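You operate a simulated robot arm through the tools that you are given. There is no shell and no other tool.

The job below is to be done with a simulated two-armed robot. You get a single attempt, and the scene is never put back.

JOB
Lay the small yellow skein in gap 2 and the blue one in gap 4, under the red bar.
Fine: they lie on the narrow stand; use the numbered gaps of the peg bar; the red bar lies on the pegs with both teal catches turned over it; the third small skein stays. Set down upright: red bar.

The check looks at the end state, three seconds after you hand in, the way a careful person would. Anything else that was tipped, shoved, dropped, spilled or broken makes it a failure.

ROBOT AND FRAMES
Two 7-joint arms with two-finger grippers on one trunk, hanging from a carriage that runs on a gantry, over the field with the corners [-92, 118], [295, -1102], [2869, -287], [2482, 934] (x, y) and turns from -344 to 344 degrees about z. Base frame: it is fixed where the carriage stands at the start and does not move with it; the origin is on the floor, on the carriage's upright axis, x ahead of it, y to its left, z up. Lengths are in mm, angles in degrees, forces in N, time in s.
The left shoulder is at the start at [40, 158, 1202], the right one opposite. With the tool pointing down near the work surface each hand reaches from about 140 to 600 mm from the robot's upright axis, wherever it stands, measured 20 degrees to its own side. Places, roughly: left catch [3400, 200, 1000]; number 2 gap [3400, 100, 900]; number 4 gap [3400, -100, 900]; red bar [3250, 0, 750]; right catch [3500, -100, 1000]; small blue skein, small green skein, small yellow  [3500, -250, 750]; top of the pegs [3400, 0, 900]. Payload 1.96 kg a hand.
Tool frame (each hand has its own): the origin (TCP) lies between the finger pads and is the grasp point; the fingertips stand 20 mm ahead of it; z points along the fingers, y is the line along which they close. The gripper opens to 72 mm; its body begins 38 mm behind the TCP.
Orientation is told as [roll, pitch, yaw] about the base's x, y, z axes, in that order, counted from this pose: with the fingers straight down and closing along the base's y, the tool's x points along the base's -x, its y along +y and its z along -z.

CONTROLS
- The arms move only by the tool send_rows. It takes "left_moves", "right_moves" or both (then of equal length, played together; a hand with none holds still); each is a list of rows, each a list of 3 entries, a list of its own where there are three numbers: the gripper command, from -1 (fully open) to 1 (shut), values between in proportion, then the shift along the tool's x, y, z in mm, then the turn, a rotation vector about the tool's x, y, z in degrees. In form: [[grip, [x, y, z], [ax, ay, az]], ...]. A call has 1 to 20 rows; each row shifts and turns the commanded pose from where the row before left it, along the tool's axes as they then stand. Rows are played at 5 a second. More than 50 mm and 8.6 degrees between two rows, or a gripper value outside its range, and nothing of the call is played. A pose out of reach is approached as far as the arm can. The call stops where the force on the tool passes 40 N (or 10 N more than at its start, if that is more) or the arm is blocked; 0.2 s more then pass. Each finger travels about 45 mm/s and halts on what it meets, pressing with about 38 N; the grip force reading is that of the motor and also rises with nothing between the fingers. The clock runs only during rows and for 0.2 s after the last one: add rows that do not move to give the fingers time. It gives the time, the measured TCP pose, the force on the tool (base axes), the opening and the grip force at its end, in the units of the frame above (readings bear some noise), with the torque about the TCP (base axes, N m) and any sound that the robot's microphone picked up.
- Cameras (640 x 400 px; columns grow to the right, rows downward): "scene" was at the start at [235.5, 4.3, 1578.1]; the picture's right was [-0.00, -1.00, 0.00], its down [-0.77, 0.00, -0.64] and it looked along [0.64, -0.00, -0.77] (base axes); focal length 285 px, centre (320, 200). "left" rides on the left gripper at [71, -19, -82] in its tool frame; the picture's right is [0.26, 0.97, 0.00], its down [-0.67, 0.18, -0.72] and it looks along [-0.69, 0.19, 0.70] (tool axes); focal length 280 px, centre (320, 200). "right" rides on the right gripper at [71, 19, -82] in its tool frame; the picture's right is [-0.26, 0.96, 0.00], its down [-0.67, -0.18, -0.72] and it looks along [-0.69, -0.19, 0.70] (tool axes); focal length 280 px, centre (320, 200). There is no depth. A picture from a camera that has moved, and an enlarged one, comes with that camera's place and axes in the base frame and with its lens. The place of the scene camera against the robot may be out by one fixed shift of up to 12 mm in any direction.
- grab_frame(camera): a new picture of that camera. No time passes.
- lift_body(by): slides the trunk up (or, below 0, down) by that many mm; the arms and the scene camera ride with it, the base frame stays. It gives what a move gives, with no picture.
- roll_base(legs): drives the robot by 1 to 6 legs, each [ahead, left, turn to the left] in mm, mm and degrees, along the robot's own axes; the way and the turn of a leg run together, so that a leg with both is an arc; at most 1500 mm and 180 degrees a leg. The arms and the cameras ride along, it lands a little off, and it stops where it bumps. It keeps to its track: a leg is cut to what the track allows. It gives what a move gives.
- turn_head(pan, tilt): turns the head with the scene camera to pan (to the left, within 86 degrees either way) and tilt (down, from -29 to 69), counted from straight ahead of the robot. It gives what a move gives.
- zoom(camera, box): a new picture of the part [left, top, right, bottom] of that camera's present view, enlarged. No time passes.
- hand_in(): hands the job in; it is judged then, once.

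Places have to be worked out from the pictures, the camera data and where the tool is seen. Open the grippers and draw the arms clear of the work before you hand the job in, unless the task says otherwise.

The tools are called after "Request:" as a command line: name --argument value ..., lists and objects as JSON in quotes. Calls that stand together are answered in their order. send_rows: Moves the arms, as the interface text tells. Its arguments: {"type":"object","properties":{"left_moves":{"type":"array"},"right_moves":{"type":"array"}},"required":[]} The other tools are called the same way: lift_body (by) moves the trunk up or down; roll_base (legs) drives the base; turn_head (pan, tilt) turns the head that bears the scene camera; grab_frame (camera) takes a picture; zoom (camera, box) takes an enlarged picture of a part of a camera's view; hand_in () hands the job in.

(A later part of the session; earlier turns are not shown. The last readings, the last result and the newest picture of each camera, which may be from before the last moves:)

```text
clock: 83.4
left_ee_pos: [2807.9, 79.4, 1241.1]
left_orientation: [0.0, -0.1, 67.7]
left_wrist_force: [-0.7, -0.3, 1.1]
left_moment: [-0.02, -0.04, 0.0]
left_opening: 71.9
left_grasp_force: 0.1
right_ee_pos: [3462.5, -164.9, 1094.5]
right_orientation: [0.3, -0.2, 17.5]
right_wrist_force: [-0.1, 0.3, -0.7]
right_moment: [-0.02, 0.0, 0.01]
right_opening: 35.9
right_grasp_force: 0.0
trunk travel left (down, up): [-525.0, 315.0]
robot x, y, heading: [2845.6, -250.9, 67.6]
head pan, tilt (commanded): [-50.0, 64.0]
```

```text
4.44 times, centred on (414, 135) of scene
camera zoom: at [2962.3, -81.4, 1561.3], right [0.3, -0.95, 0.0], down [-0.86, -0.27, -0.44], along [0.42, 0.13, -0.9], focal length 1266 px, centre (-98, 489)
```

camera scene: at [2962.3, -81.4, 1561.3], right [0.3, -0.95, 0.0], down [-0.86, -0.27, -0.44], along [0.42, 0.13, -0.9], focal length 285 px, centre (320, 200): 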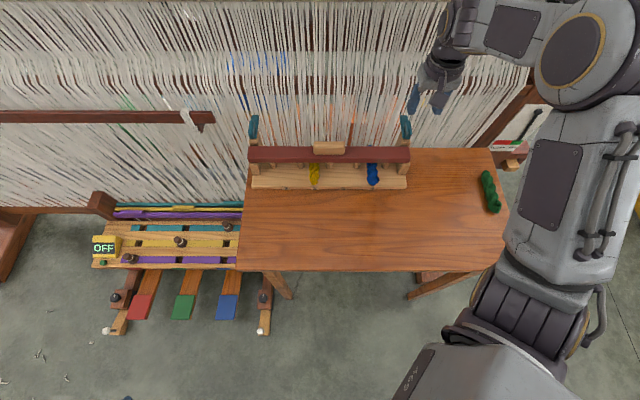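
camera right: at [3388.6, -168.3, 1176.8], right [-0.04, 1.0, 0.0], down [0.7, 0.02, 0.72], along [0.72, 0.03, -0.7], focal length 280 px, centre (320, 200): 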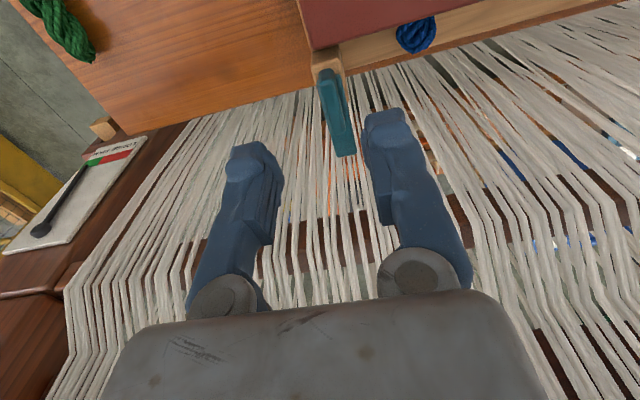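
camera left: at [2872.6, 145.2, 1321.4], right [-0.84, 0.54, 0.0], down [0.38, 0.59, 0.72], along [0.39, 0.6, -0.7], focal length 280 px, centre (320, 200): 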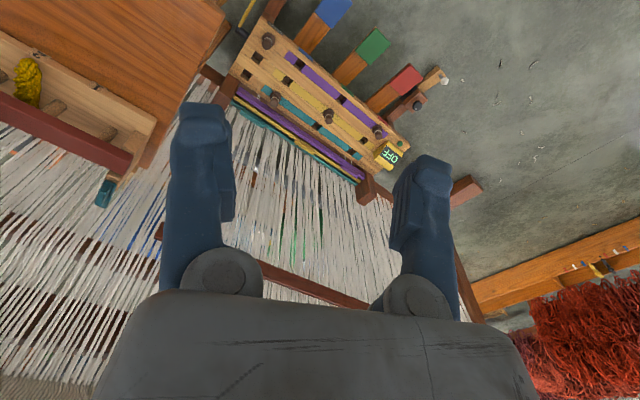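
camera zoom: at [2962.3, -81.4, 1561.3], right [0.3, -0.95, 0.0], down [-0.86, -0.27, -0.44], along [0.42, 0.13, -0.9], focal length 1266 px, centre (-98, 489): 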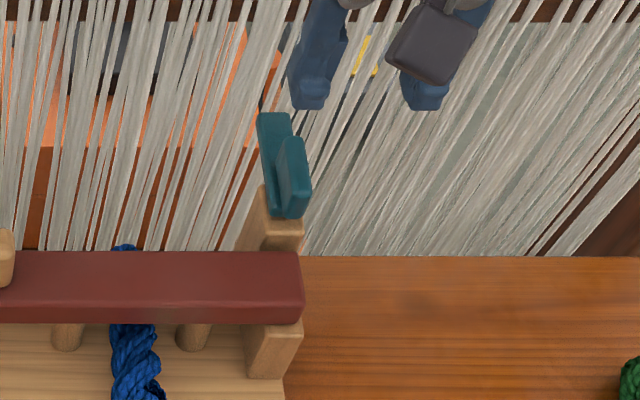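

The block is 34 mm deep with the catch's pin near its centre, about 23 mm ahead of the current TCP and ~1.5 mm left. I move there and descend to z≈1010 around the rib.

Request:
send_rows --right_moves '[[0, [-12, 0.7, 0], [0, 0, 0]], [0, [-11, 0.8, 15], [0, 0, 0]], [0, [0, 0, 30], [0, 0, 0]], [0, [0, 0, 30], [0, 0, 0]], [0, [0, 0, 10], [0, 0, 0]], [0, [0, 0, 0], [0, 0, 0]]]'

Request:
grab_frame --camera "right"

Request:
zoom --camera "scene" --box '[384, 90, 444, 180]'

```text
clock: 84.8
left_ee_pos: [2807.8, 80.3, 1240.6]
left_orientation: [0.0, 0.0, 67.8]
left_wrist_force: [0.0, 0.0, -0.1]
left_moment: [-0.04, -0.01, -0.03]
left_opening: 71.8
left_grasp_force: 0.1
right_ee_pos: [3483.4, -157.9, 1007.1]
right_orientation: [0.3, -0.3, 17.5]
right_wrist_force: [-0.4, 0.2, 0.0]
right_moment: [-0.01, 0.02, -0.04]
right_opening: 36.2
right_grasp_force: 0.1
trunk travel left (down, up): [-525.0, 315.0]
robot x, y, heading: [2844.2, -250.0, 67.8]
head pan, tilt (commanded): [-50.0, 64.0]
```

```text
taken
camera right: at [3410.1, -161.3, 1089.9], right [-0.04, 1.0, 0.01], down [0.7, 0.02, 0.72], along [0.72, 0.03, -0.7], focal length 280 px, centre (320, 200)
```

right: 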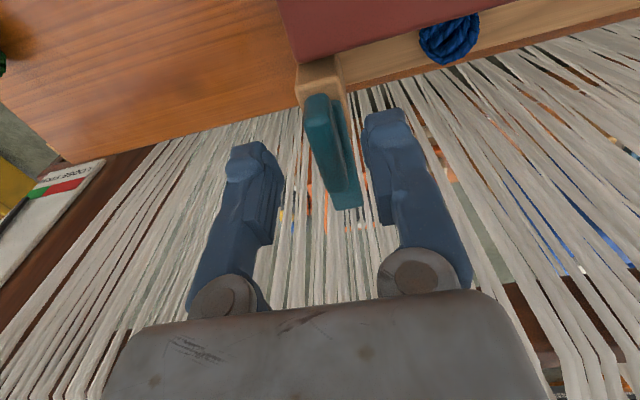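

```text
4.44 times, centred on (414, 135) of scene
camera zoom: at [2962.3, -81.4, 1561.2], right [0.3, -0.95, 0.0], down [-0.86, -0.27, -0.44], along [0.42, 0.13, -0.9], focal length 1266 px, centre (-98, 489)
```

zoom: 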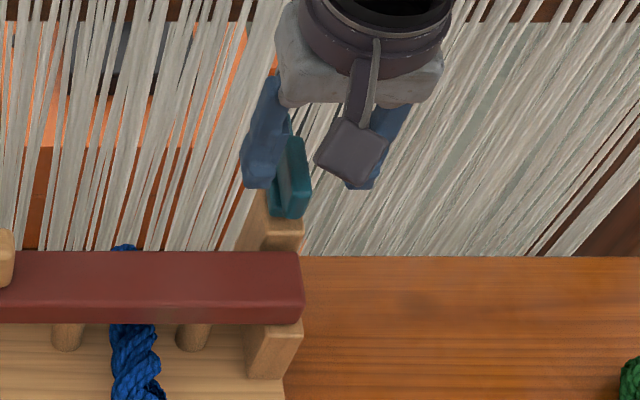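

I zoom to check the rib's place between the fingers before going down.

Request:
zoom --camera "right" --box '[240, 50, 440, 220]'

```text
2.35 times, centred on (340, 135) of right
camera zoom: at [3410.1, -161.3, 1089.9], right [-0.04, 1.0, 0.01], down [0.7, 0.02, 0.72], along [0.72, 0.03, -0.7], focal length 660 px, centre (273, 353)
```

zoom: 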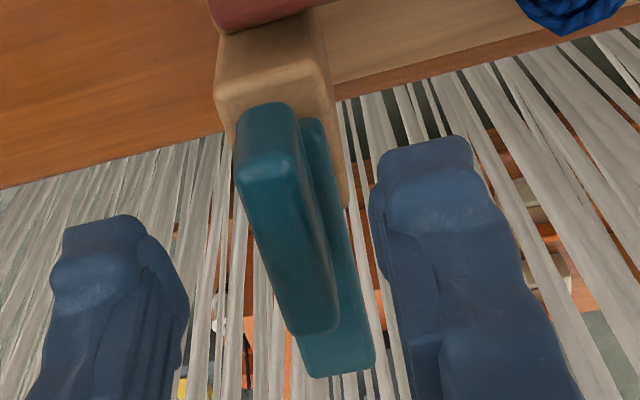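

The rib is centred between the fingers (≈1.5 mm left). I lower to z≈990, and close gently on the rib to feel its width.

Request:
send_rows --right_moves '[[0, [0, 1.5, 8], [0, 0, 0]], [0, [0, 0, 8], [0, 0, 0]], [0, [0, 0, 0], [0, 0, 0]], [0.3, [0, 0, 0], [0, 0, 0]], [0.5, [0, 0, 0], [0, 0, 0]], [0.7, [0, 0, 0], [0, 0, 0]], [0.7, [0, 0, 0], [0, 0, 0]]]'

Request:
grab_frame --camera "right"

```text
clock: 86.4
left_ee_pos: [2807.6, 79.0, 1240.1]
left_orientation: [0.0, 0.0, 67.8]
left_wrist_force: [0.0, -0.4, 0.5]
left_moment: [-0.03, 0.01, 0.02]
left_opening: 72.0
left_grasp_force: 0.0
right_ee_pos: [3482.8, -155.2, 991.3]
right_orientation: [0.2, -0.1, 17.4]
right_wrist_force: [0.1, -1.1, -1.5]
right_moment: [-0.04, 0.01, 0.0]
right_opening: 11.9
right_grasp_force: 1.1
trunk travel left (down, up): [-525.0, 315.0]
robot x, y, heading: [2844.6, -250.4, 67.6]
head pan, tilt (commanded): [-50.0, 64.0]
```

```text
taken
camera right: at [3409.0, -158.9, 1073.8], right [-0.04, 1.0, 0.0], down [0.7, 0.02, 0.72], along [0.72, 0.03, -0.7], focal length 280 px, centre (320, 200)
```

right: 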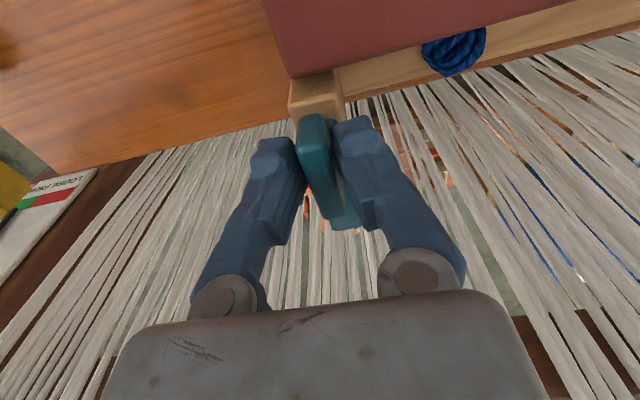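

The rib is 12 mm wide, lightly held. I now try twisting counter-clockwise (catch swinging inward) by 15° and check moment and picture.

Request:
send_rows --right_moves '[[0.7, [0, 0, 0], [0, 0, -5]], [0.7, [0, 0, 0], [0, 0, -5]], [0.7, [0, 0, 0], [0, 0, -5]], [0.7, [0, 0, 0], [0, 0, 0]]]'

Request:
grab_frame --camera "right"

Request:
zoom --camera "scene" --box '[384, 90, 444, 180]'

```text
clock: 87.4
left_ee_pos: [2808.9, 79.3, 1240.1]
left_orientation: [0.0, 0.0, 67.8]
left_wrist_force: [0.2, -0.3, 1.4]
left_moment: [-0.01, -0.03, 0.0]
left_opening: 72.0
left_grasp_force: 0.1
right_ee_pos: [3484.2, -156.8, 990.6]
right_orientation: [0.2, -0.2, 32.5]
right_wrist_force: [2.2, -3.3, -0.3]
right_moment: [-0.08, -0.01, 0.0]
right_opening: 13.2
right_grasp_force: 2.0
trunk travel left (down, up): [-525.0, 315.0]
robot x, y, heading: [2842.0, -251.7, 67.9]
head pan, tilt (commanded): [-50.0, 64.0]
```

```text
taken
camera right: at [3413.2, -178.2, 1073.3], right [-0.3, 0.95, 0.0], down [0.67, 0.21, 0.72], along [0.68, 0.22, -0.7], focal length 280 px, centre (320, 200)
```

right: 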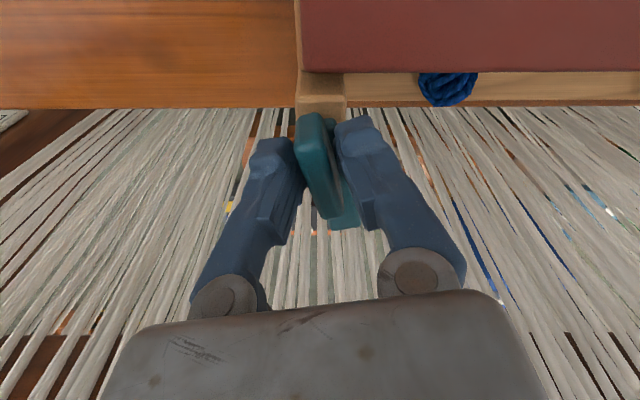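

```text
4.44 times, centred on (414, 135) of scene
camera zoom: at [2962.5, -81.7, 1561.2], right [0.3, -0.95, 0.0], down [-0.86, -0.27, -0.44], along [0.42, 0.13, -0.9], focal length 1266 px, centre (-98, 489)
```

zoom: 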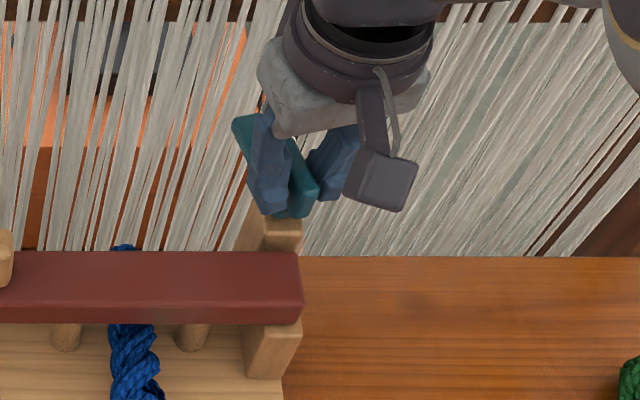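

The catch does turn about a vertical pin (far end swung inward), with only a few newtons sideways. The force hints the pin is slightly farther back, so I shift ~6 mm that way and continue another 15°.

Request:
send_rows --right_moves '[[0.7, [-5.8, -1.5, 0], [0, 0, 0]], [0.7, [0, 0, 0], [0, 0, -5]], [0.7, [0, 0, 0], [0, 0, -5]], [0.7, [0, 0, 0], [0, 0, -5]], [0.7, [0, 0, 0], [0, 0, 0]]]'

Request:
grab_frame --camera "right"

Request:
zoom --camera "scene" --box '[384, 90, 444, 180]'

```text
clock: 88.6
left_ee_pos: [2807.1, 79.3, 1240.8]
left_orientation: [0.0, 0.0, 67.8]
left_wrist_force: [-0.2, -0.5, 0.1]
left_moment: [-0.02, -0.01, -0.04]
left_opening: 72.2
left_grasp_force: 0.0
right_ee_pos: [3488.1, -152.5, 992.8]
right_orientation: [0.1, -0.3, 47.6]
right_wrist_force: [-0.2, 2.1, 0.3]
right_moment: [0.07, -0.04, -0.03]
right_opening: 12.0
right_grasp_force: 3.7
trunk travel left (down, up): [-525.0, 315.0]
robot x, y, heading: [2845.9, -253.5, 67.9]
head pan, tilt (commanded): [-50.0, 64.0]
```

```text
taken
camera right: at [3426.5, -192.8, 1074.5], right [-0.54, 0.84, 0.0], down [0.59, 0.37, 0.72], along [0.61, 0.39, -0.7], focal length 280 px, centre (320, 200)
```

right: 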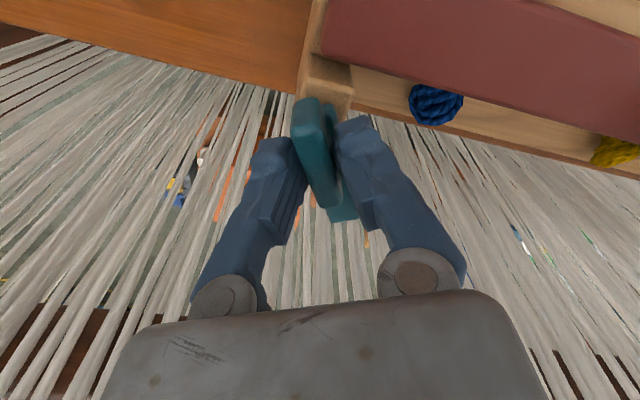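

```text
4.44 times, centred on (414, 135) of scene
camera zoom: at [2962.2, -81.2, 1561.3], right [0.3, -0.95, 0.0], down [-0.86, -0.27, -0.44], along [0.42, 0.13, -0.9], focal length 1266 px, centre (-98, 489)
```

zoom: 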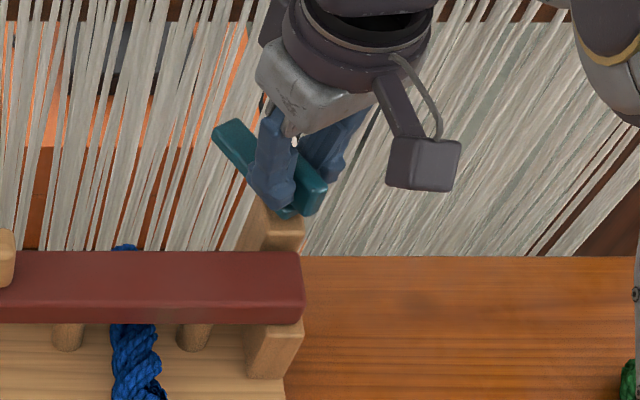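

Turning freely with small forces. I continue 48° more in 6° steps.

Request:
send_rows --right_moves '[[0.7, [0, 0, 0], [0, 0, -6]], [0.7, [0, 0, 0], [0, 0, -6]], [0.7, [0, 0, 0], [0, 0, -6]], [0.7, [0, 0, 0], [0, 0, -6]], [0.7, [0, 0, 0], [0, 0, 0]]]'

Request:
send_rows --right_moves '[[0.7, [0, 0, 0], [0, 0, -6]], [0.7, [0, 0, 0], [0, 0, -6]], [0.7, [0, 0, 0], [0, 0, -6]], [0.7, [0, 0, 0], [0, 0, -6]], [0.7, [0, 0, 0], [0, 0, 0]]]'

Request:
grab_frame --camera "right"

Request:
zoom --camera "scene" --box '[384, 90, 444, 180]'

```text
clock: 89.8
left_ee_pos: [2806.4, 80.6, 1241.6]
left_orientation: [-0.1, -0.1, 67.8]
left_wrist_force: [-0.2, -0.7, 0.3]
left_moment: [0.0, 0.02, 0.03]
left_opening: 72.1
left_grasp_force: 0.0
right_ee_pos: [3488.3, -153.1, 993.1]
right_orientation: [0.0, -0.3, 71.6]
right_wrist_force: [-5.1, 1.8, 1.4]
right_moment: [0.07, 0.06, -0.02]
right_opening: 13.8
right_grasp_force: 2.3
trunk travel left (down, up): [-525.0, 315.0]
robot x, y, heading: [2849.3, -252.2, 67.6]
head pan, tilt (commanded): [-50.0, 64.0]
```

```text
clock: 91.0
left_ee_pos: [2806.5, 80.4, 1240.7]
left_orientation: [0.0, 0.0, 67.9]
left_wrist_force: [0.0, 0.3, 0.1]
left_moment: [0.02, -0.02, -0.01]
left_opening: 72.1
left_grasp_force: 0.1
right_ee_pos: [3488.9, -152.5, 992.0]
right_orientation: [-0.1, -0.3, 95.6]
right_wrist_force: [-6.4, 0.8, 0.0]
right_moment: [0.0, 0.08, -0.02]
right_opening: 14.4
right_grasp_force: 2.6
trunk travel left (down, up): [-525.0, 315.0]
robot x, y, heading: [2844.4, -256.1, 67.7]
head pan, tilt (commanded): [-50.0, 64.0]
```

```text
taken
camera right: at [3476.4, -226.3, 1073.9], right [-0.99, 0.17, 0.0], down [0.12, 0.69, 0.72], along [0.12, 0.71, -0.7], focal length 280 px, centre (320, 200)
```

right: 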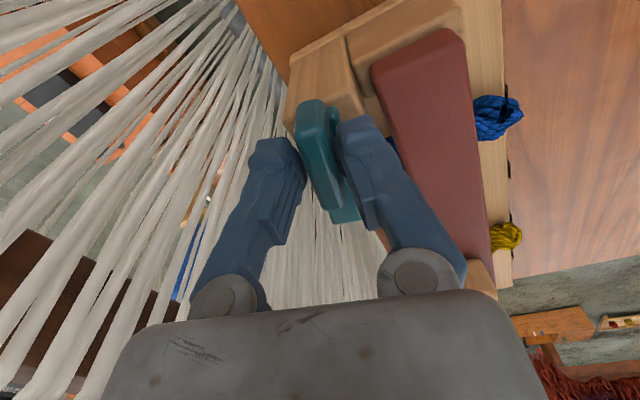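

```text
4.44 times, centred on (414, 135) of scene
camera zoom: at [2961.8, -81.3, 1561.2], right [0.3, -0.95, 0.0], down [-0.86, -0.27, -0.44], along [0.42, 0.13, -0.9], focal length 1266 px, centre (-98, 489)
```

zoom: 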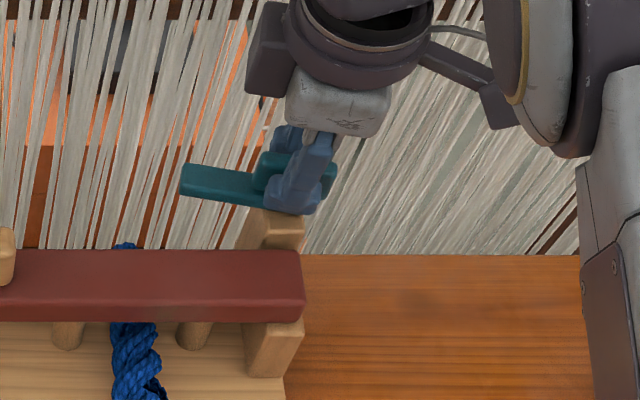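

The catch is at about 78° of 180, pointing inward; a 6 N push says I am ~3 mm too far back, so I correct and continue.

Request:
send_rows --right_moves '[[0.7, [0.7, 3.2, 0], [0, 0, 0]], [0.7, [0, 0, 0], [0, 0, -6]], [0.7, [0, 0, 0], [0, 0, -6]], [0.7, [0, 0, 0], [0, 0, -6]], [0.7, [0, 0, 0], [0, 0, -6]], [0.7, [0, 0, 0], [0, 0, 0]]]'

Request:
send_rows --right_moves '[[0.7, [0, 0, 0], [0, 0, -6]], [0.7, [0, 0, 0], [0, 0, -6]], [0.7, [0, 0, 0], [0, 0, -6]], [0.7, [0, 0, 0], [0, 0, -6]], [0.7, [0, 0, 0], [0, 0, 0]]]'

Request:
grab_frame --camera "right"

Request:
zoom --camera "scene" --box '[384, 90, 444, 180]'

```text
clock: 92.4
left_ee_pos: [2807.0, 79.9, 1240.6]
left_orientation: [0.0, 0.1, 67.8]
left_wrist_force: [0.3, -0.4, 0.4]
left_moment: [0.0, 0.0, -0.02]
left_opening: 71.7
left_grasp_force: 0.1
right_ee_pos: [3487.2, -153.4, 993.5]
right_orientation: [-0.3, -0.1, 119.7]
right_wrist_force: [3.2, 1.0, 1.1]
right_moment: [0.02, -0.1, -0.01]
right_opening: 12.9
right_grasp_force: 1.8
trunk travel left (down, up): [-525.0, 315.0]
robot x, y, heading: [2847.6, -249.1, 67.5]
head pan, tilt (commanded): [-50.0, 64.0]
```

```text
clock: 93.6
left_ee_pos: [2807.9, 81.3, 1241.6]
left_orientation: [-0.1, 0.0, 67.8]
left_wrist_force: [-0.6, 0.5, 0.5]
left_moment: [0.02, 0.01, -0.04]
left_opening: 72.1
left_grasp_force: 0.1
right_ee_pos: [3485.6, -153.0, 993.2]
right_orientation: [-0.3, -0.1, 143.6]
right_wrist_force: [2.0, 2.0, 1.3]
right_moment: [0.04, -0.06, -0.03]
right_opening: 12.4
right_grasp_force: 1.4
trunk travel left (down, up): [-525.0, 315.0]
robot x, y, heading: [2846.0, -254.8, 67.9]
head pan, tilt (commanded): [-50.0, 64.0]
```

```text
taken
camera right: at [3531.6, -211.4, 1075.0], right [-0.78, -0.62, 0.0], down [-0.44, 0.54, 0.72], along [-0.44, 0.56, -0.7], focal length 280 px, centre (320, 200)
```

right: 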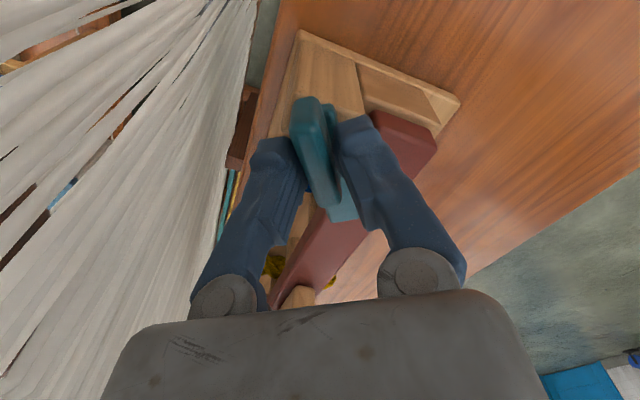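

```text
4.44 times, centred on (414, 135) of scene
camera zoom: at [2962.5, -81.1, 1561.4], right [0.3, -0.95, 0.0], down [-0.86, -0.27, -0.44], along [0.42, 0.13, -0.9], focal length 1266 px, centre (-98, 489)
```

zoom: 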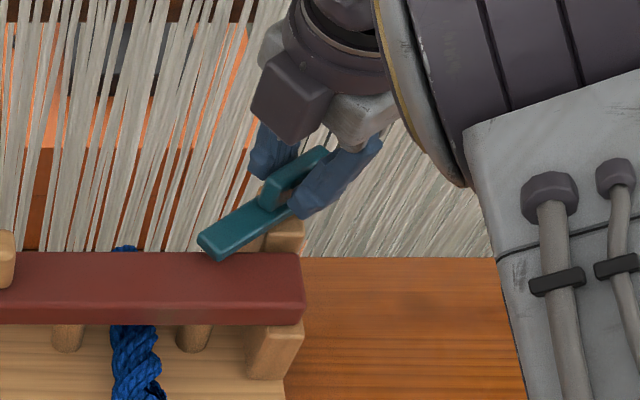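

The catch is at ~126° and its tip is reaching over the bar's back edge. I continue the twist, checking the arm.

Request:
send_rows --right_moves '[[0.7, [0, 0, 0], [0, 0, -6]], [0.7, [0, 0, 0], [0, 0, -6]], [0.7, [0, 0, 0], [0, 0, -6]], [0.7, [0, 0, 0], [0, 0, -6]], [0.7, [0, 0, 0], [0, 0, 0]]]'

Request:
grab_frame --camera "scene"

```text
clock: 94.8
left_ee_pos: [2808.2, 79.8, 1240.1]
left_orientation: [0.0, 0.0, 67.9]
left_wrist_force: [-0.6, -0.1, 1.0]
left_moment: [0.02, -0.01, 0.0]
left_opening: 71.8
left_grasp_force: 0.1
right_ee_pos: [3486.1, -153.2, 992.8]
right_orientation: [-0.2, 0.0, 167.6]
right_wrist_force: [1.5, 1.9, 0.8]
right_moment: [0.06, -0.02, -0.07]
right_opening: 12.4
right_grasp_force: 1.3
trunk travel left (down, up): [-525.0, 315.0]
robot x, y, heading: [2846.1, -252.1, 67.8]
head pan, tilt (commanded): [-50.0, 64.0]
```

```text
taken
camera scene: at [2962.5, -81.2, 1561.3], right [0.3, -0.95, 0.0], down [-0.86, -0.27, -0.44], along [0.42, 0.13, -0.9], focal length 285 px, centre (320, 200)
```

scene: 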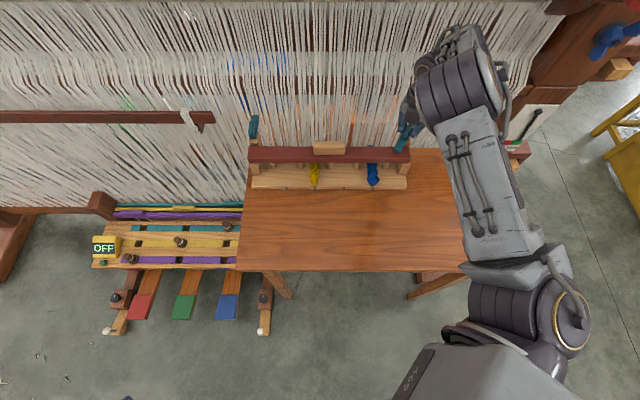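

The arm is fine, elbow well clear of the loom. Catch at ~150°; I finish the twist to about 180°.

Request:
send_rows --right_moves '[[0.7, [0, 0, 0], [0, 0, -6]], [0.7, [0, 0, 0], [0, 0, -6]], [0.7, [0, 0, 0], [0, 0, -6]], [0.7, [0, 0, 0], [0, 0, -6]], [0.7, [0, 0, 0], [0, 0, -6]], [0.7, [0, 0, 0], [0, 0, 0]]]'

Request:
grab_frame --camera "right"

Request:
zoom --camera "scene" --box '[384, 90, 444, 180]'

```text
clock: 96.2
left_ee_pos: [2809.0, 80.4, 1241.0]
left_orientation: [0.0, -0.1, 67.8]
left_wrist_force: [-0.6, -0.6, -1.3]
left_moment: [0.03, 0.02, 0.01]
left_opening: 71.9
left_grasp_force: 0.1
right_ee_pos: [3487.8, -153.7, 993.7]
right_orientation: [-0.3, 0.3, -162.5]
right_wrist_force: [3.4, 5.1, 7.4]
right_moment: [-0.09, -0.49, -1.68]
right_opening: 19.7
right_grasp_force: 40.2
trunk travel left (down, up): [-525.0, 315.0]
robot x, y, heading: [2848.7, -253.8, 67.7]
head pan, tilt (commanded): [-50.0, 64.0]
```

```text
taken
camera right: at [3560.7, -151.6, 1076.3], right [0.04, -1.0, -0.01], down [-0.7, -0.03, 0.71], along [-0.71, -0.03, -0.7], focal length 280 px, centre (320, 200)
```

right: 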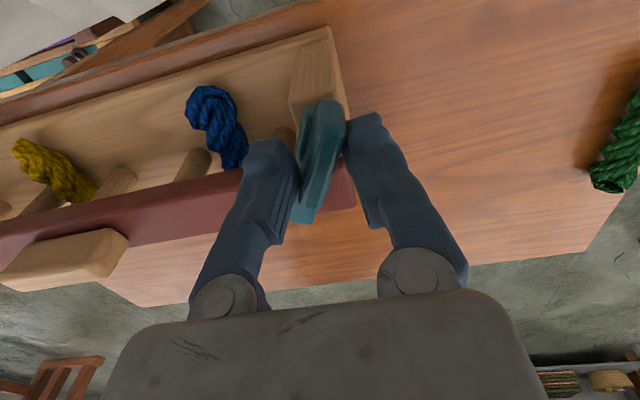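

```text
4.44 times, centred on (414, 135) of scene
camera zoom: at [2963.1, -80.9, 1561.6], right [0.3, -0.95, 0.0], down [-0.86, -0.27, -0.44], along [0.42, 0.13, -0.9], focal length 1266 px, centre (-98, 489)
```

zoom: 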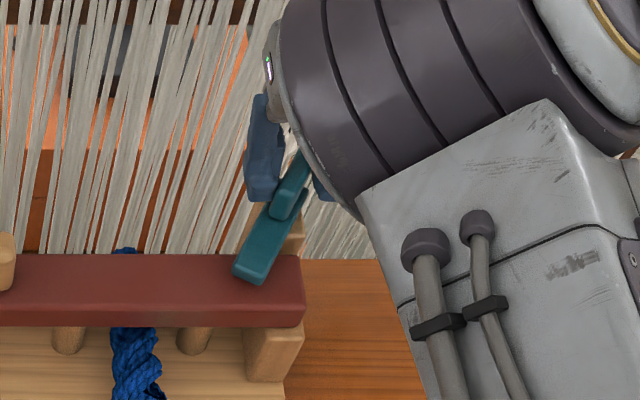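

The fingers have been spread (19.7 mm, 1.7 N·m), so the catch met a stop before 180°. I turn the tool back 20° to relieve it and look at the catch.

Request:
send_rows --right_moves '[[0.6, [0, 0, 0], [0, 0, 6]], [0.6, [0, 0, 0], [0, 0, 6]], [0.6, [0, 0, 0], [0, 0, 6]], [0.5, [0, 0, 0], [0, 0, 4]], [0.5, [0, 0, 0], [0, 0, 0]]]'

Request:
grab_frame --camera "right"

Request:
zoom --camera "right" --box '[220, 60, 420, 240]'

Request:
zoom --camera "scene" --box '[384, 90, 444, 180]'

```text
clock: 97.4
left_ee_pos: [2806.8, 79.1, 1240.3]
left_orientation: [0.0, -0.1, 67.9]
left_wrist_force: [-0.3, -0.1, 0.2]
left_moment: [-0.03, 0.0, 0.0]
left_opening: 72.0
left_grasp_force: 0.2
right_ee_pos: [3486.5, -154.2, 993.1]
right_orientation: [-0.4, 0.1, 175.3]
right_wrist_force: [0.1, -0.3, -1.2]
right_moment: [-0.01, 0.0, 0.01]
right_opening: 17.7
right_grasp_force: 0.0
trunk travel left (down, up): [-525.0, 315.0]
robot x, y, heading: [2844.4, -252.1, 67.5]
head pan, tilt (commanded): [-50.0, 64.0]
```

```text
taken
camera right: at [3555.5, -180.0, 1075.1], right [-0.34, -0.94, -0.01], down [-0.66, 0.23, 0.72], along [-0.67, 0.25, -0.7], focal length 280 px, centre (320, 200)
```

right: 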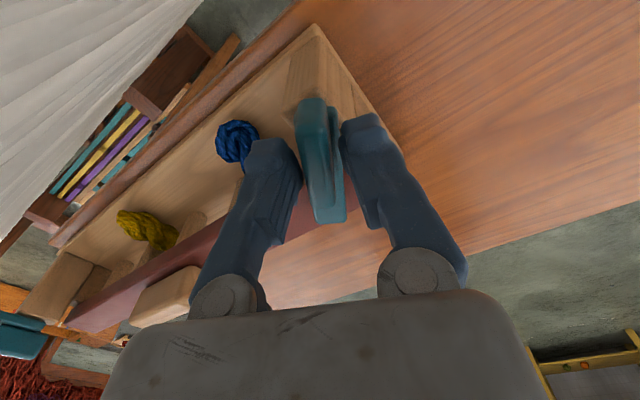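

```text
2.22 times, centred on (320, 150) of right
camera zoom: at [3555.5, -180.0, 1075.1], right [-0.34, -0.94, -0.01], down [-0.66, 0.23, 0.72], along [-0.67, 0.25, -0.7], focal length 623 px, centre (320, 311)
```

zoom: 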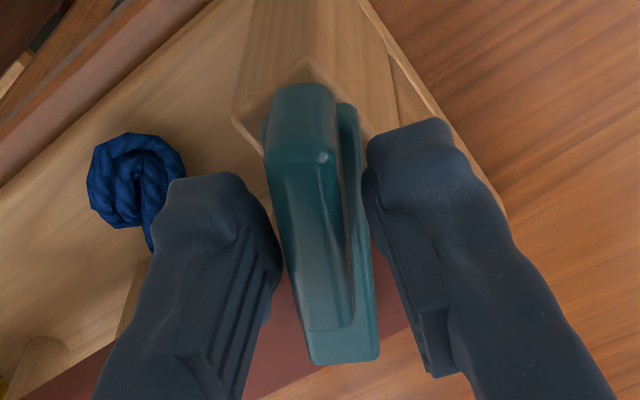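

```text
4.44 times, centred on (414, 135) of scene
camera zoom: at [2962.3, -81.4, 1561.2], right [0.3, -0.95, 0.0], down [-0.86, -0.27, -0.44], along [0.42, 0.13, -0.9], focal length 1266 px, centre (-98, 489)
```

zoom: 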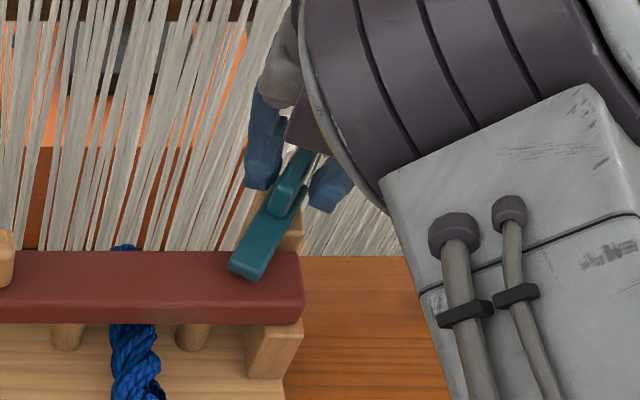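

The catch now lies over the bar's right end at about 158°, tip past mid-bar. I press it gently a bit further to see whether that is its stop.

Request:
send_rows --right_moves '[[0.66, [0, 0, 0], [0, 0, 0]], [0.66, [0, 0, 0], [0, 0, -3]], [0.66, [0, 0, 0], [0, 0, -3]], [0.66, [0, 0, 0], [0, 0, 0]]]'

Request:
zoom --camera "scene" --box '[384, 90, 444, 180]'

```text
clock: 98.4
left_ee_pos: [2808.0, 80.7, 1239.8]
left_orientation: [0.0, 0.0, 67.8]
left_wrist_force: [0.1, -0.1, -0.4]
left_moment: [0.07, -0.02, -0.06]
left_opening: 72.2
left_grasp_force: 0.0
right_ee_pos: [3486.2, -153.4, 992.3]
right_orientation: [-0.3, 0.2, -178.6]
right_wrist_force: [3.6, 2.5, 0.9]
right_moment: [0.01, -0.11, -0.75]
right_opening: 13.7
right_grasp_force: 39.8
trunk travel left (down, up): [-525.0, 315.0]
robot x, y, heading: [2842.9, -253.0, 67.6]
head pan, tilt (commanded): [-50.0, 64.0]
```

```text
4.44 times, centred on (414, 135) of scene
camera zoom: at [2962.8, -81.1, 1561.4], right [0.3, -0.95, 0.0], down [-0.86, -0.27, -0.44], along [0.42, 0.13, -0.9], focal length 1266 px, centre (-98, 489)
```

zoom: 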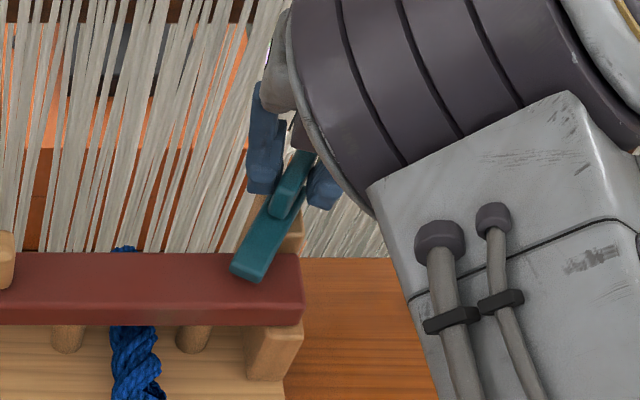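

That is a firm stop (0.75 N·m for 3°), so the right catch is fully turned over the bar. I relieve, open and lift straight up.

Request:
send_rows --right_moves '[[0.6, [0, 0, 0], [0, 0, 4]], [0.4, [0, 0, 0], [0, 0, 0]], [0.2, [0, 0, 0], [0, 0, 0]], [0.2, [0, 0, -10], [0, 0, 0]], [0.2, [0, 0, -25], [0, 0, 0]], [0.2, [0, 0, -40], [0, 0, 0]], [0.2, [0, 0, -40], [0, 0, 0]], [0.2, [0, 0, 0], [0, 0, 0]]]'

Request:
grab_frame --camera "right"

Request:
grab_frame --camera "scene"

```text
clock: 100.2
left_ee_pos: [2807.0, 79.7, 1239.8]
left_orientation: [0.1, -0.1, 67.8]
left_wrist_force: [0.2, 0.1, 0.2]
left_moment: [0.04, 0.03, 0.0]
left_opening: 72.0
left_grasp_force: 0.1
right_ee_pos: [3486.4, -155.8, 1107.6]
right_orientation: [-0.3, 0.1, 177.5]
right_wrist_force: [-0.5, -0.9, 0.2]
right_moment: [0.0, -0.01, 0.01]
right_opening: 28.6
right_grasp_force: 0.0
trunk travel left (down, up): [-525.0, 315.0]
robot x, y, heading: [2844.9, -253.8, 67.7]
head pan, tilt (commanded): [-50.0, 64.0]
```

```text
taken
camera right: at [3556.3, -179.2, 1189.7], right [-0.3, -0.95, -0.01], down [-0.67, 0.21, 0.72], along [-0.68, 0.22, -0.7], focal length 280 px, centre (320, 200)
```

right: 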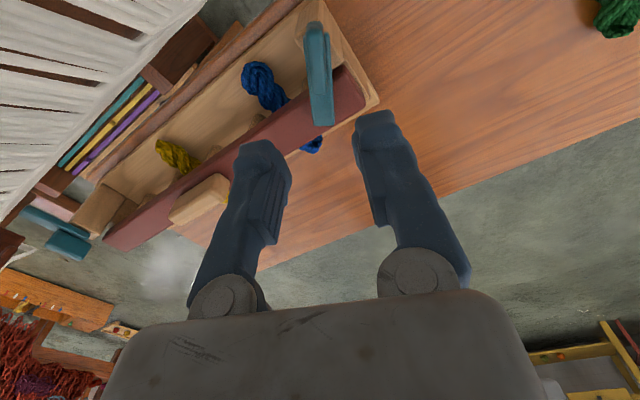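

```text
taken
camera scene: at [2962.3, -81.4, 1561.2], right [0.3, -0.95, 0.0], down [-0.86, -0.27, -0.44], along [0.42, 0.13, -0.9], focal length 285 px, centre (320, 200)
```

scene: 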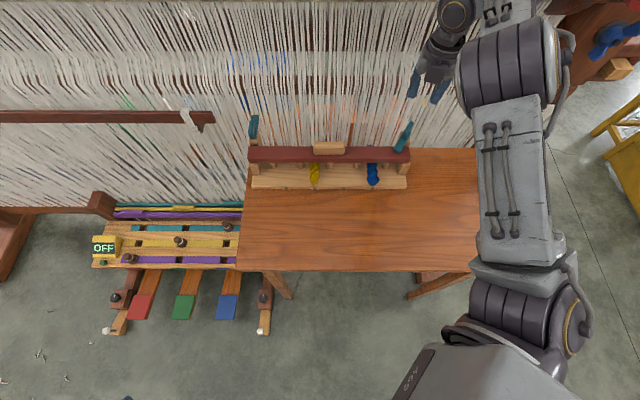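

Request:
zoom --camera "right" --box '[230, 0, 400, 160]'

Request:
zoom --camera "scene" --box '[384, 100, 432, 180]'

```text
2.50 times, centred on (315, 80) of right
camera zoom: at [3556.3, -179.2, 1189.7], right [-0.3, -0.95, -0.01], down [-0.67, 0.21, 0.72], along [-0.68, 0.22, -0.7], focal length 701 px, centre (332, 500)
```

zoom: 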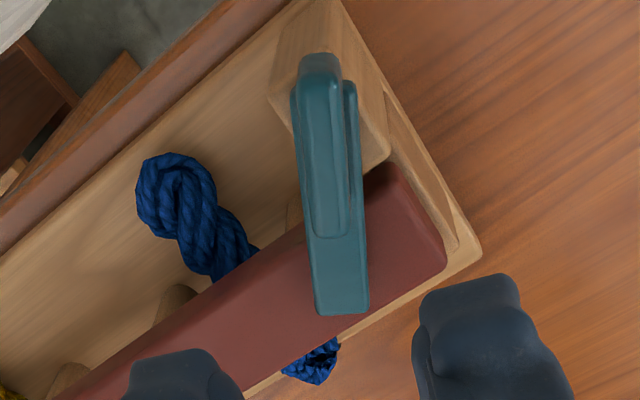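

```text
5.00 times, centred on (408, 140) of scene
camera zoom: at [2962.3, -81.4, 1561.2], right [0.3, -0.95, 0.0], down [-0.86, -0.27, -0.44], along [0.42, 0.13, -0.9], focal length 1424 px, centre (-120, 500)
```

zoom: 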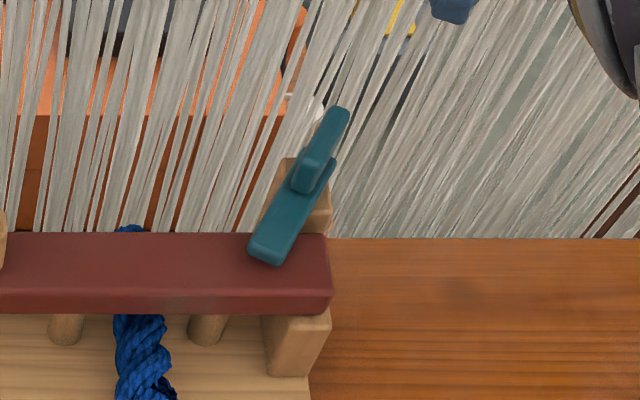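

From behind the catch clearly lies across the bar's right end. By symmetry the left pin should be near (3366, 225). I drive the base 398 mm to the left so the right hand meets the left catch with the same arm posture.

Request:
roll_base --legs '[[305, 255, 0]]'

Request:
grab_frame --camera "scene"

Request:
grab_frame --camera "right"

```text
clock: 102.7
left_ee_pos: [2689.2, 448.1, 1240.1]
left_orientation: [0.0, -0.1, 67.9]
left_wrist_force: [0.7, -0.5, 0.2]
left_moment: [0.02, 0.0, 0.01]
left_opening: 72.0
left_grasp_force: 0.0
right_ee_pos: [3368.8, 216.5, 1106.7]
right_orientation: [-0.3, 0.1, 177.7]
right_wrist_force: [0.6, 0.5, -0.6]
right_moment: [-0.04, 0.02, 0.0]
right_opening: 29.0
right_grasp_force: 0.0
trunk travel left (down, up): [-525.0, 315.0]
robot x, y, heading: [2725.9, 111.1, 68.1]
head pan, tilt (commanded): [-50.0, 64.0]
```

```text
taken
camera scene: at [2844.5, 288.0, 1561.3], right [0.31, -0.95, 0.0], down [-0.85, -0.28, -0.44], along [0.42, 0.14, -0.9], focal length 285 px, centre (320, 200)
```

scene: 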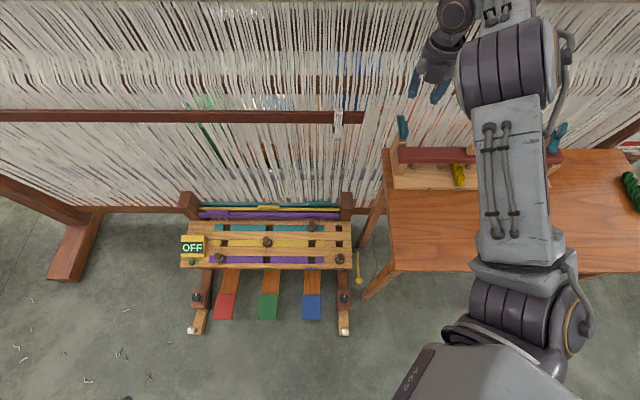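

```text
taken
camera right: at [3438.9, 192.8, 1189.3], right [-0.3, -0.95, -0.01], down [-0.67, 0.21, 0.72], along [-0.68, 0.22, -0.7], focal length 280 px, centre (320, 200)
```

right: 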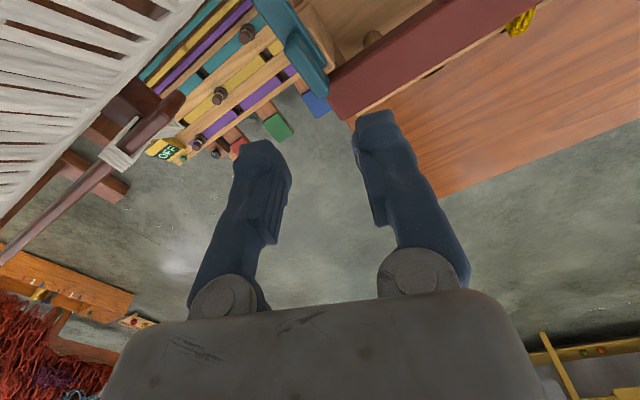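

I zoom the hand view on the left catch to locate its rib.

Request:
zoom --camera "right" --box '[220, 0, 420, 125]'

Request:
zoom --camera "scene" --box '[380, 90, 444, 190]'

```text
3.20 times, centred on (320, 62) of right
camera zoom: at [3438.9, 192.8, 1189.3], right [-0.3, -0.95, -0.01], down [-0.67, 0.21, 0.72], along [-0.68, 0.22, -0.7], focal length 897 px, centre (320, 640)
```

zoom: 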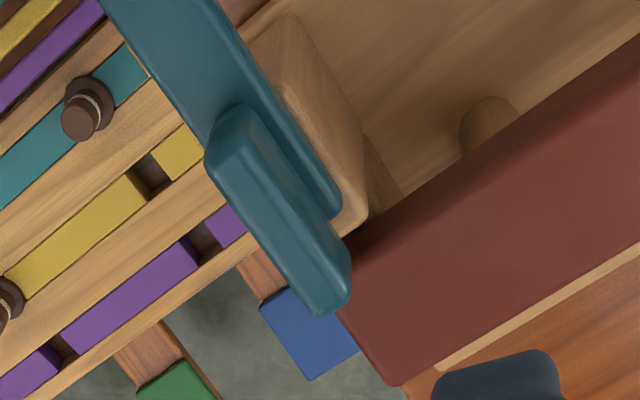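

```text
4.00 times, centred on (412, 140) of scene
camera zoom: at [2844.5, 288.0, 1561.3], right [0.31, -0.95, 0.0], down [-0.85, -0.28, -0.44], along [0.42, 0.14, -0.9], focal length 1139 px, centre (-48, 440)
```

zoom: 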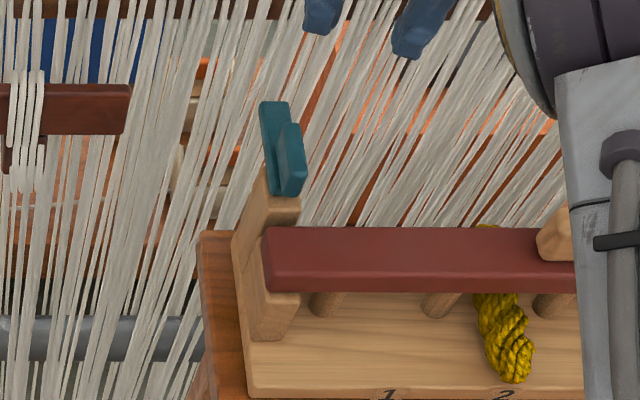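

The left rib runs from about (3350, 219) to (3387, 230), so its pin is near (3367, 225). I shift 10 mm, yaw to 197.6° to straddle the rib and descend to z≈1012.

Request:
send_rows --right_moves '[[0, [-2.1, -10.1, 0], [0, 0, -7]], [0, [0, 0, 0], [0, 0, -7]], [0, [0, 0, 0], [0, 0, -6]], [0, [0, 0, 30], [0, 0, 0]], [0, [0, 0, 35], [0, 0, 0]], [0, [0, 0, 28], [0, 0, 0]], [0, [0, 0, 0], [0, 0, 0]]]'

Request:
grab_frame --camera "right"

Request:
zoom --camera "scene" --box '[380, 90, 444, 190]'

```text
clock: 104.2
left_ee_pos: [2689.3, 448.9, 1239.0]
left_orientation: [0.0, 0.0, 68.0]
left_wrist_force: [0.4, -0.2, 0.7]
left_moment: [0.0, -0.01, -0.04]
left_opening: 71.9
left_grasp_force: 0.1
right_ee_pos: [3367.6, 224.6, 1010.6]
right_orientation: [-0.2, 0.2, -162.3]
right_wrist_force: [0.0, 0.3, -0.3]
right_moment: [0.02, 0.01, -0.02]
right_opening: 35.9
right_grasp_force: 0.0
trunk travel left (down, up): [-525.0, 315.0]
robot x, y, heading: [2726.7, 113.9, 68.1]
head pan, tilt (commanded): [-50.0, 64.0]
```

```text
taken
camera right: at [3441.1, 226.3, 1093.8], right [0.04, -1.0, 0.0], down [-0.7, -0.03, 0.71], along [-0.71, -0.03, -0.7], focal length 280 px, centre (320, 200)
```

right: 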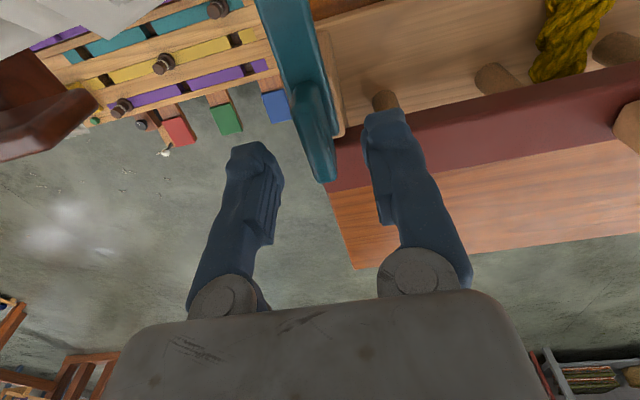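

```text
4.00 times, centred on (412, 140) of scene
camera zoom: at [2844.6, 287.8, 1561.3], right [0.31, -0.95, 0.0], down [-0.85, -0.28, -0.44], along [0.42, 0.14, -0.9], focal length 1139 px, centre (-48, 440)
```

zoom: 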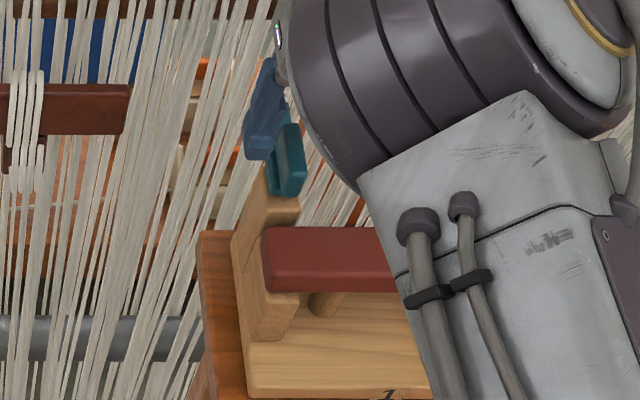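

The rib is between the fingers; I shift 4 mm back, lower to z≈992 and close lightly on it.

Request:
send_rows --right_moves '[[0, [4, -1, 9], [0, 0, 0]], [0, [0, 0, 9], [0, 0, 0]], [0, [0, 0, 0], [0, 0, 0]], [0.3, [0, 0, 0], [0, 0, 0]], [0.5, [0, 0, 0], [0, 0, 0]], [0.7, [0, 0, 0], [0, 0, 0]], [0.7, [0, 0, 0], [0, 0, 0]]]'

Request:
grab_frame --camera "right"

```text
clock: 105.8
left_ee_pos: [2688.9, 447.0, 1240.1]
left_orientation: [0.0, 0.1, 68.0]
left_wrist_force: [-0.4, 0.4, 0.3]
left_moment: [0.01, -0.03, -0.02]
left_opening: 72.0
left_grasp_force: 0.1
right_ee_pos: [3371.3, 226.1, 994.9]
right_orientation: [-0.2, 0.2, -162.2]
right_wrist_force: [-0.1, -0.3, -2.7]
right_moment: [-0.04, 0.03, 0.01]
right_opening: 11.8
right_grasp_force: 13.6
trunk travel left (down, up): [-525.0, 315.0]
robot x, y, heading: [2726.1, 113.4, 68.1]
head pan, tilt (commanded): [-50.0, 64.0]
```

```text
taken
camera right: at [3444.7, 229.4, 1077.7], right [0.04, -1.0, 0.0], down [-0.7, -0.03, 0.71], along [-0.71, -0.03, -0.7], focal length 280 px, centre (320, 200)
```

right: 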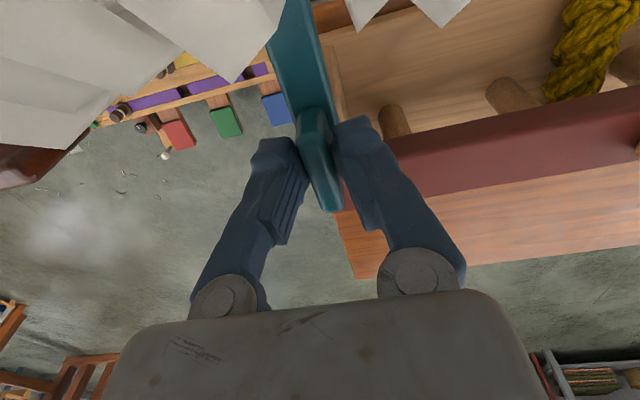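

Rib held (12 mm). I twist clockwise (inward) 15° first and check.

Request:
send_rows --right_moves '[[0.7, [0, 0, 0], [0, 0, 5]], [0.7, [0, 0, 0], [0, 0, 5]], [0.7, [0, 0, 0], [0, 0, 5]], [0.7, [0, 0, 0], [0, 0, 0]]]'

Request:
grab_frame --camera "right"

Request:
zoom --camera "scene" --box '[380, 90, 444, 190]'

```text
clock: 106.8
left_ee_pos: [2689.6, 447.8, 1240.2]
left_orientation: [0.0, 0.0, 68.1]
left_wrist_force: [0.9, 0.6, -0.2]
left_moment: [0.02, 0.01, -0.03]
left_opening: 72.0
left_grasp_force: 0.0
right_ee_pos: [3371.0, 227.5, 997.0]
right_orientation: [-0.2, 0.1, -177.5]
right_wrist_force: [0.5, -5.1, 2.0]
right_moment: [-0.09, 0.01, 0.05]
right_opening: 13.4
right_grasp_force: 2.3
trunk travel left (down, up): [-525.0, 315.0]
robot x, y, heading: [2724.8, 116.9, 67.9]
head pan, tilt (commanded): [-50.0, 64.0]
```

```text
taken
camera right: at [3443.4, 209.9, 1079.0], right [-0.22, -0.98, 0.0], down [-0.68, 0.15, 0.71], along [-0.7, 0.16, -0.7], focal length 280 px, centre (320, 200)
```

right: 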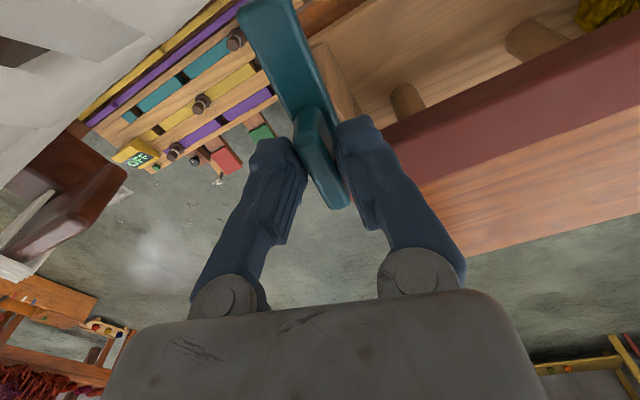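

```text
4.00 times, centred on (412, 140) of scene
camera zoom: at [2844.8, 287.4, 1561.3], right [0.31, -0.95, 0.0], down [-0.85, -0.28, -0.44], along [0.42, 0.13, -0.9], focal length 1139 px, centre (-48, 440)
```

zoom: 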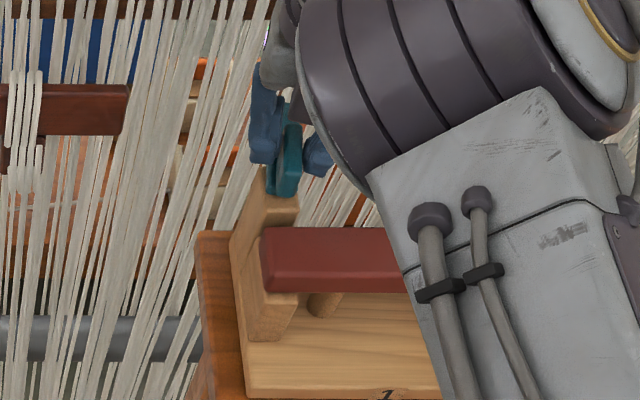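

The left catch turns too (clockwise). A 5 N sideways push suggests shifting ~3 mm forward and ~1.5 mm inward; I correct and continue 24°.

Request:
send_rows --right_moves '[[0.7, [-2.5, 2.2, 1], [0, 0, 0]], [0.7, [0, 0, 0], [0, 0, 6]], [0.7, [0, 0, 0], [0, 0, 6]], [0.7, [0, 0, 0], [0, 0, 6]], [0.7, [0, 0, 0], [0, 0, 6]], [0.7, [0, 0, 0], [0, 0, 0]]]'

Request:
grab_frame --camera "right"

```text
clock: 108.2
left_ee_pos: [2691.0, 448.5, 1240.1]
left_orientation: [0.0, 0.1, 68.0]
left_wrist_force: [-0.5, -0.8, -0.4]
left_moment: [0.0, 0.03, -0.01]
left_opening: 72.0
left_grasp_force: 0.1
right_ee_pos: [3368.2, 225.9, 994.9]
right_orientation: [-0.3, 0.0, 158.6]
right_wrist_force: [0.0, -2.8, 1.1]
right_moment: [-0.04, 0.04, 0.0]
right_opening: 12.5
right_grasp_force: 1.6
trunk travel left (down, up): [-525.0, 315.0]
robot x, y, heading: [2727.2, 117.0, 68.0]
head pan, tilt (commanded): [-50.0, 64.0]
```

```text
taken
camera right: at [3427.0, 181.2, 1077.0], right [-0.6, -0.8, 0.0], down [-0.56, 0.41, 0.72], along [-0.57, 0.43, -0.7], focal length 280 px, centre (320, 200)
```

right: 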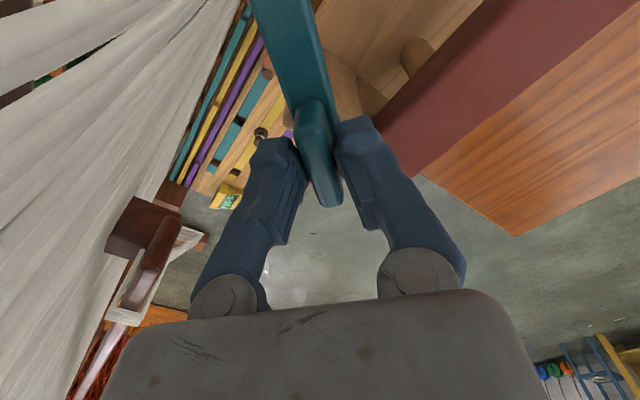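

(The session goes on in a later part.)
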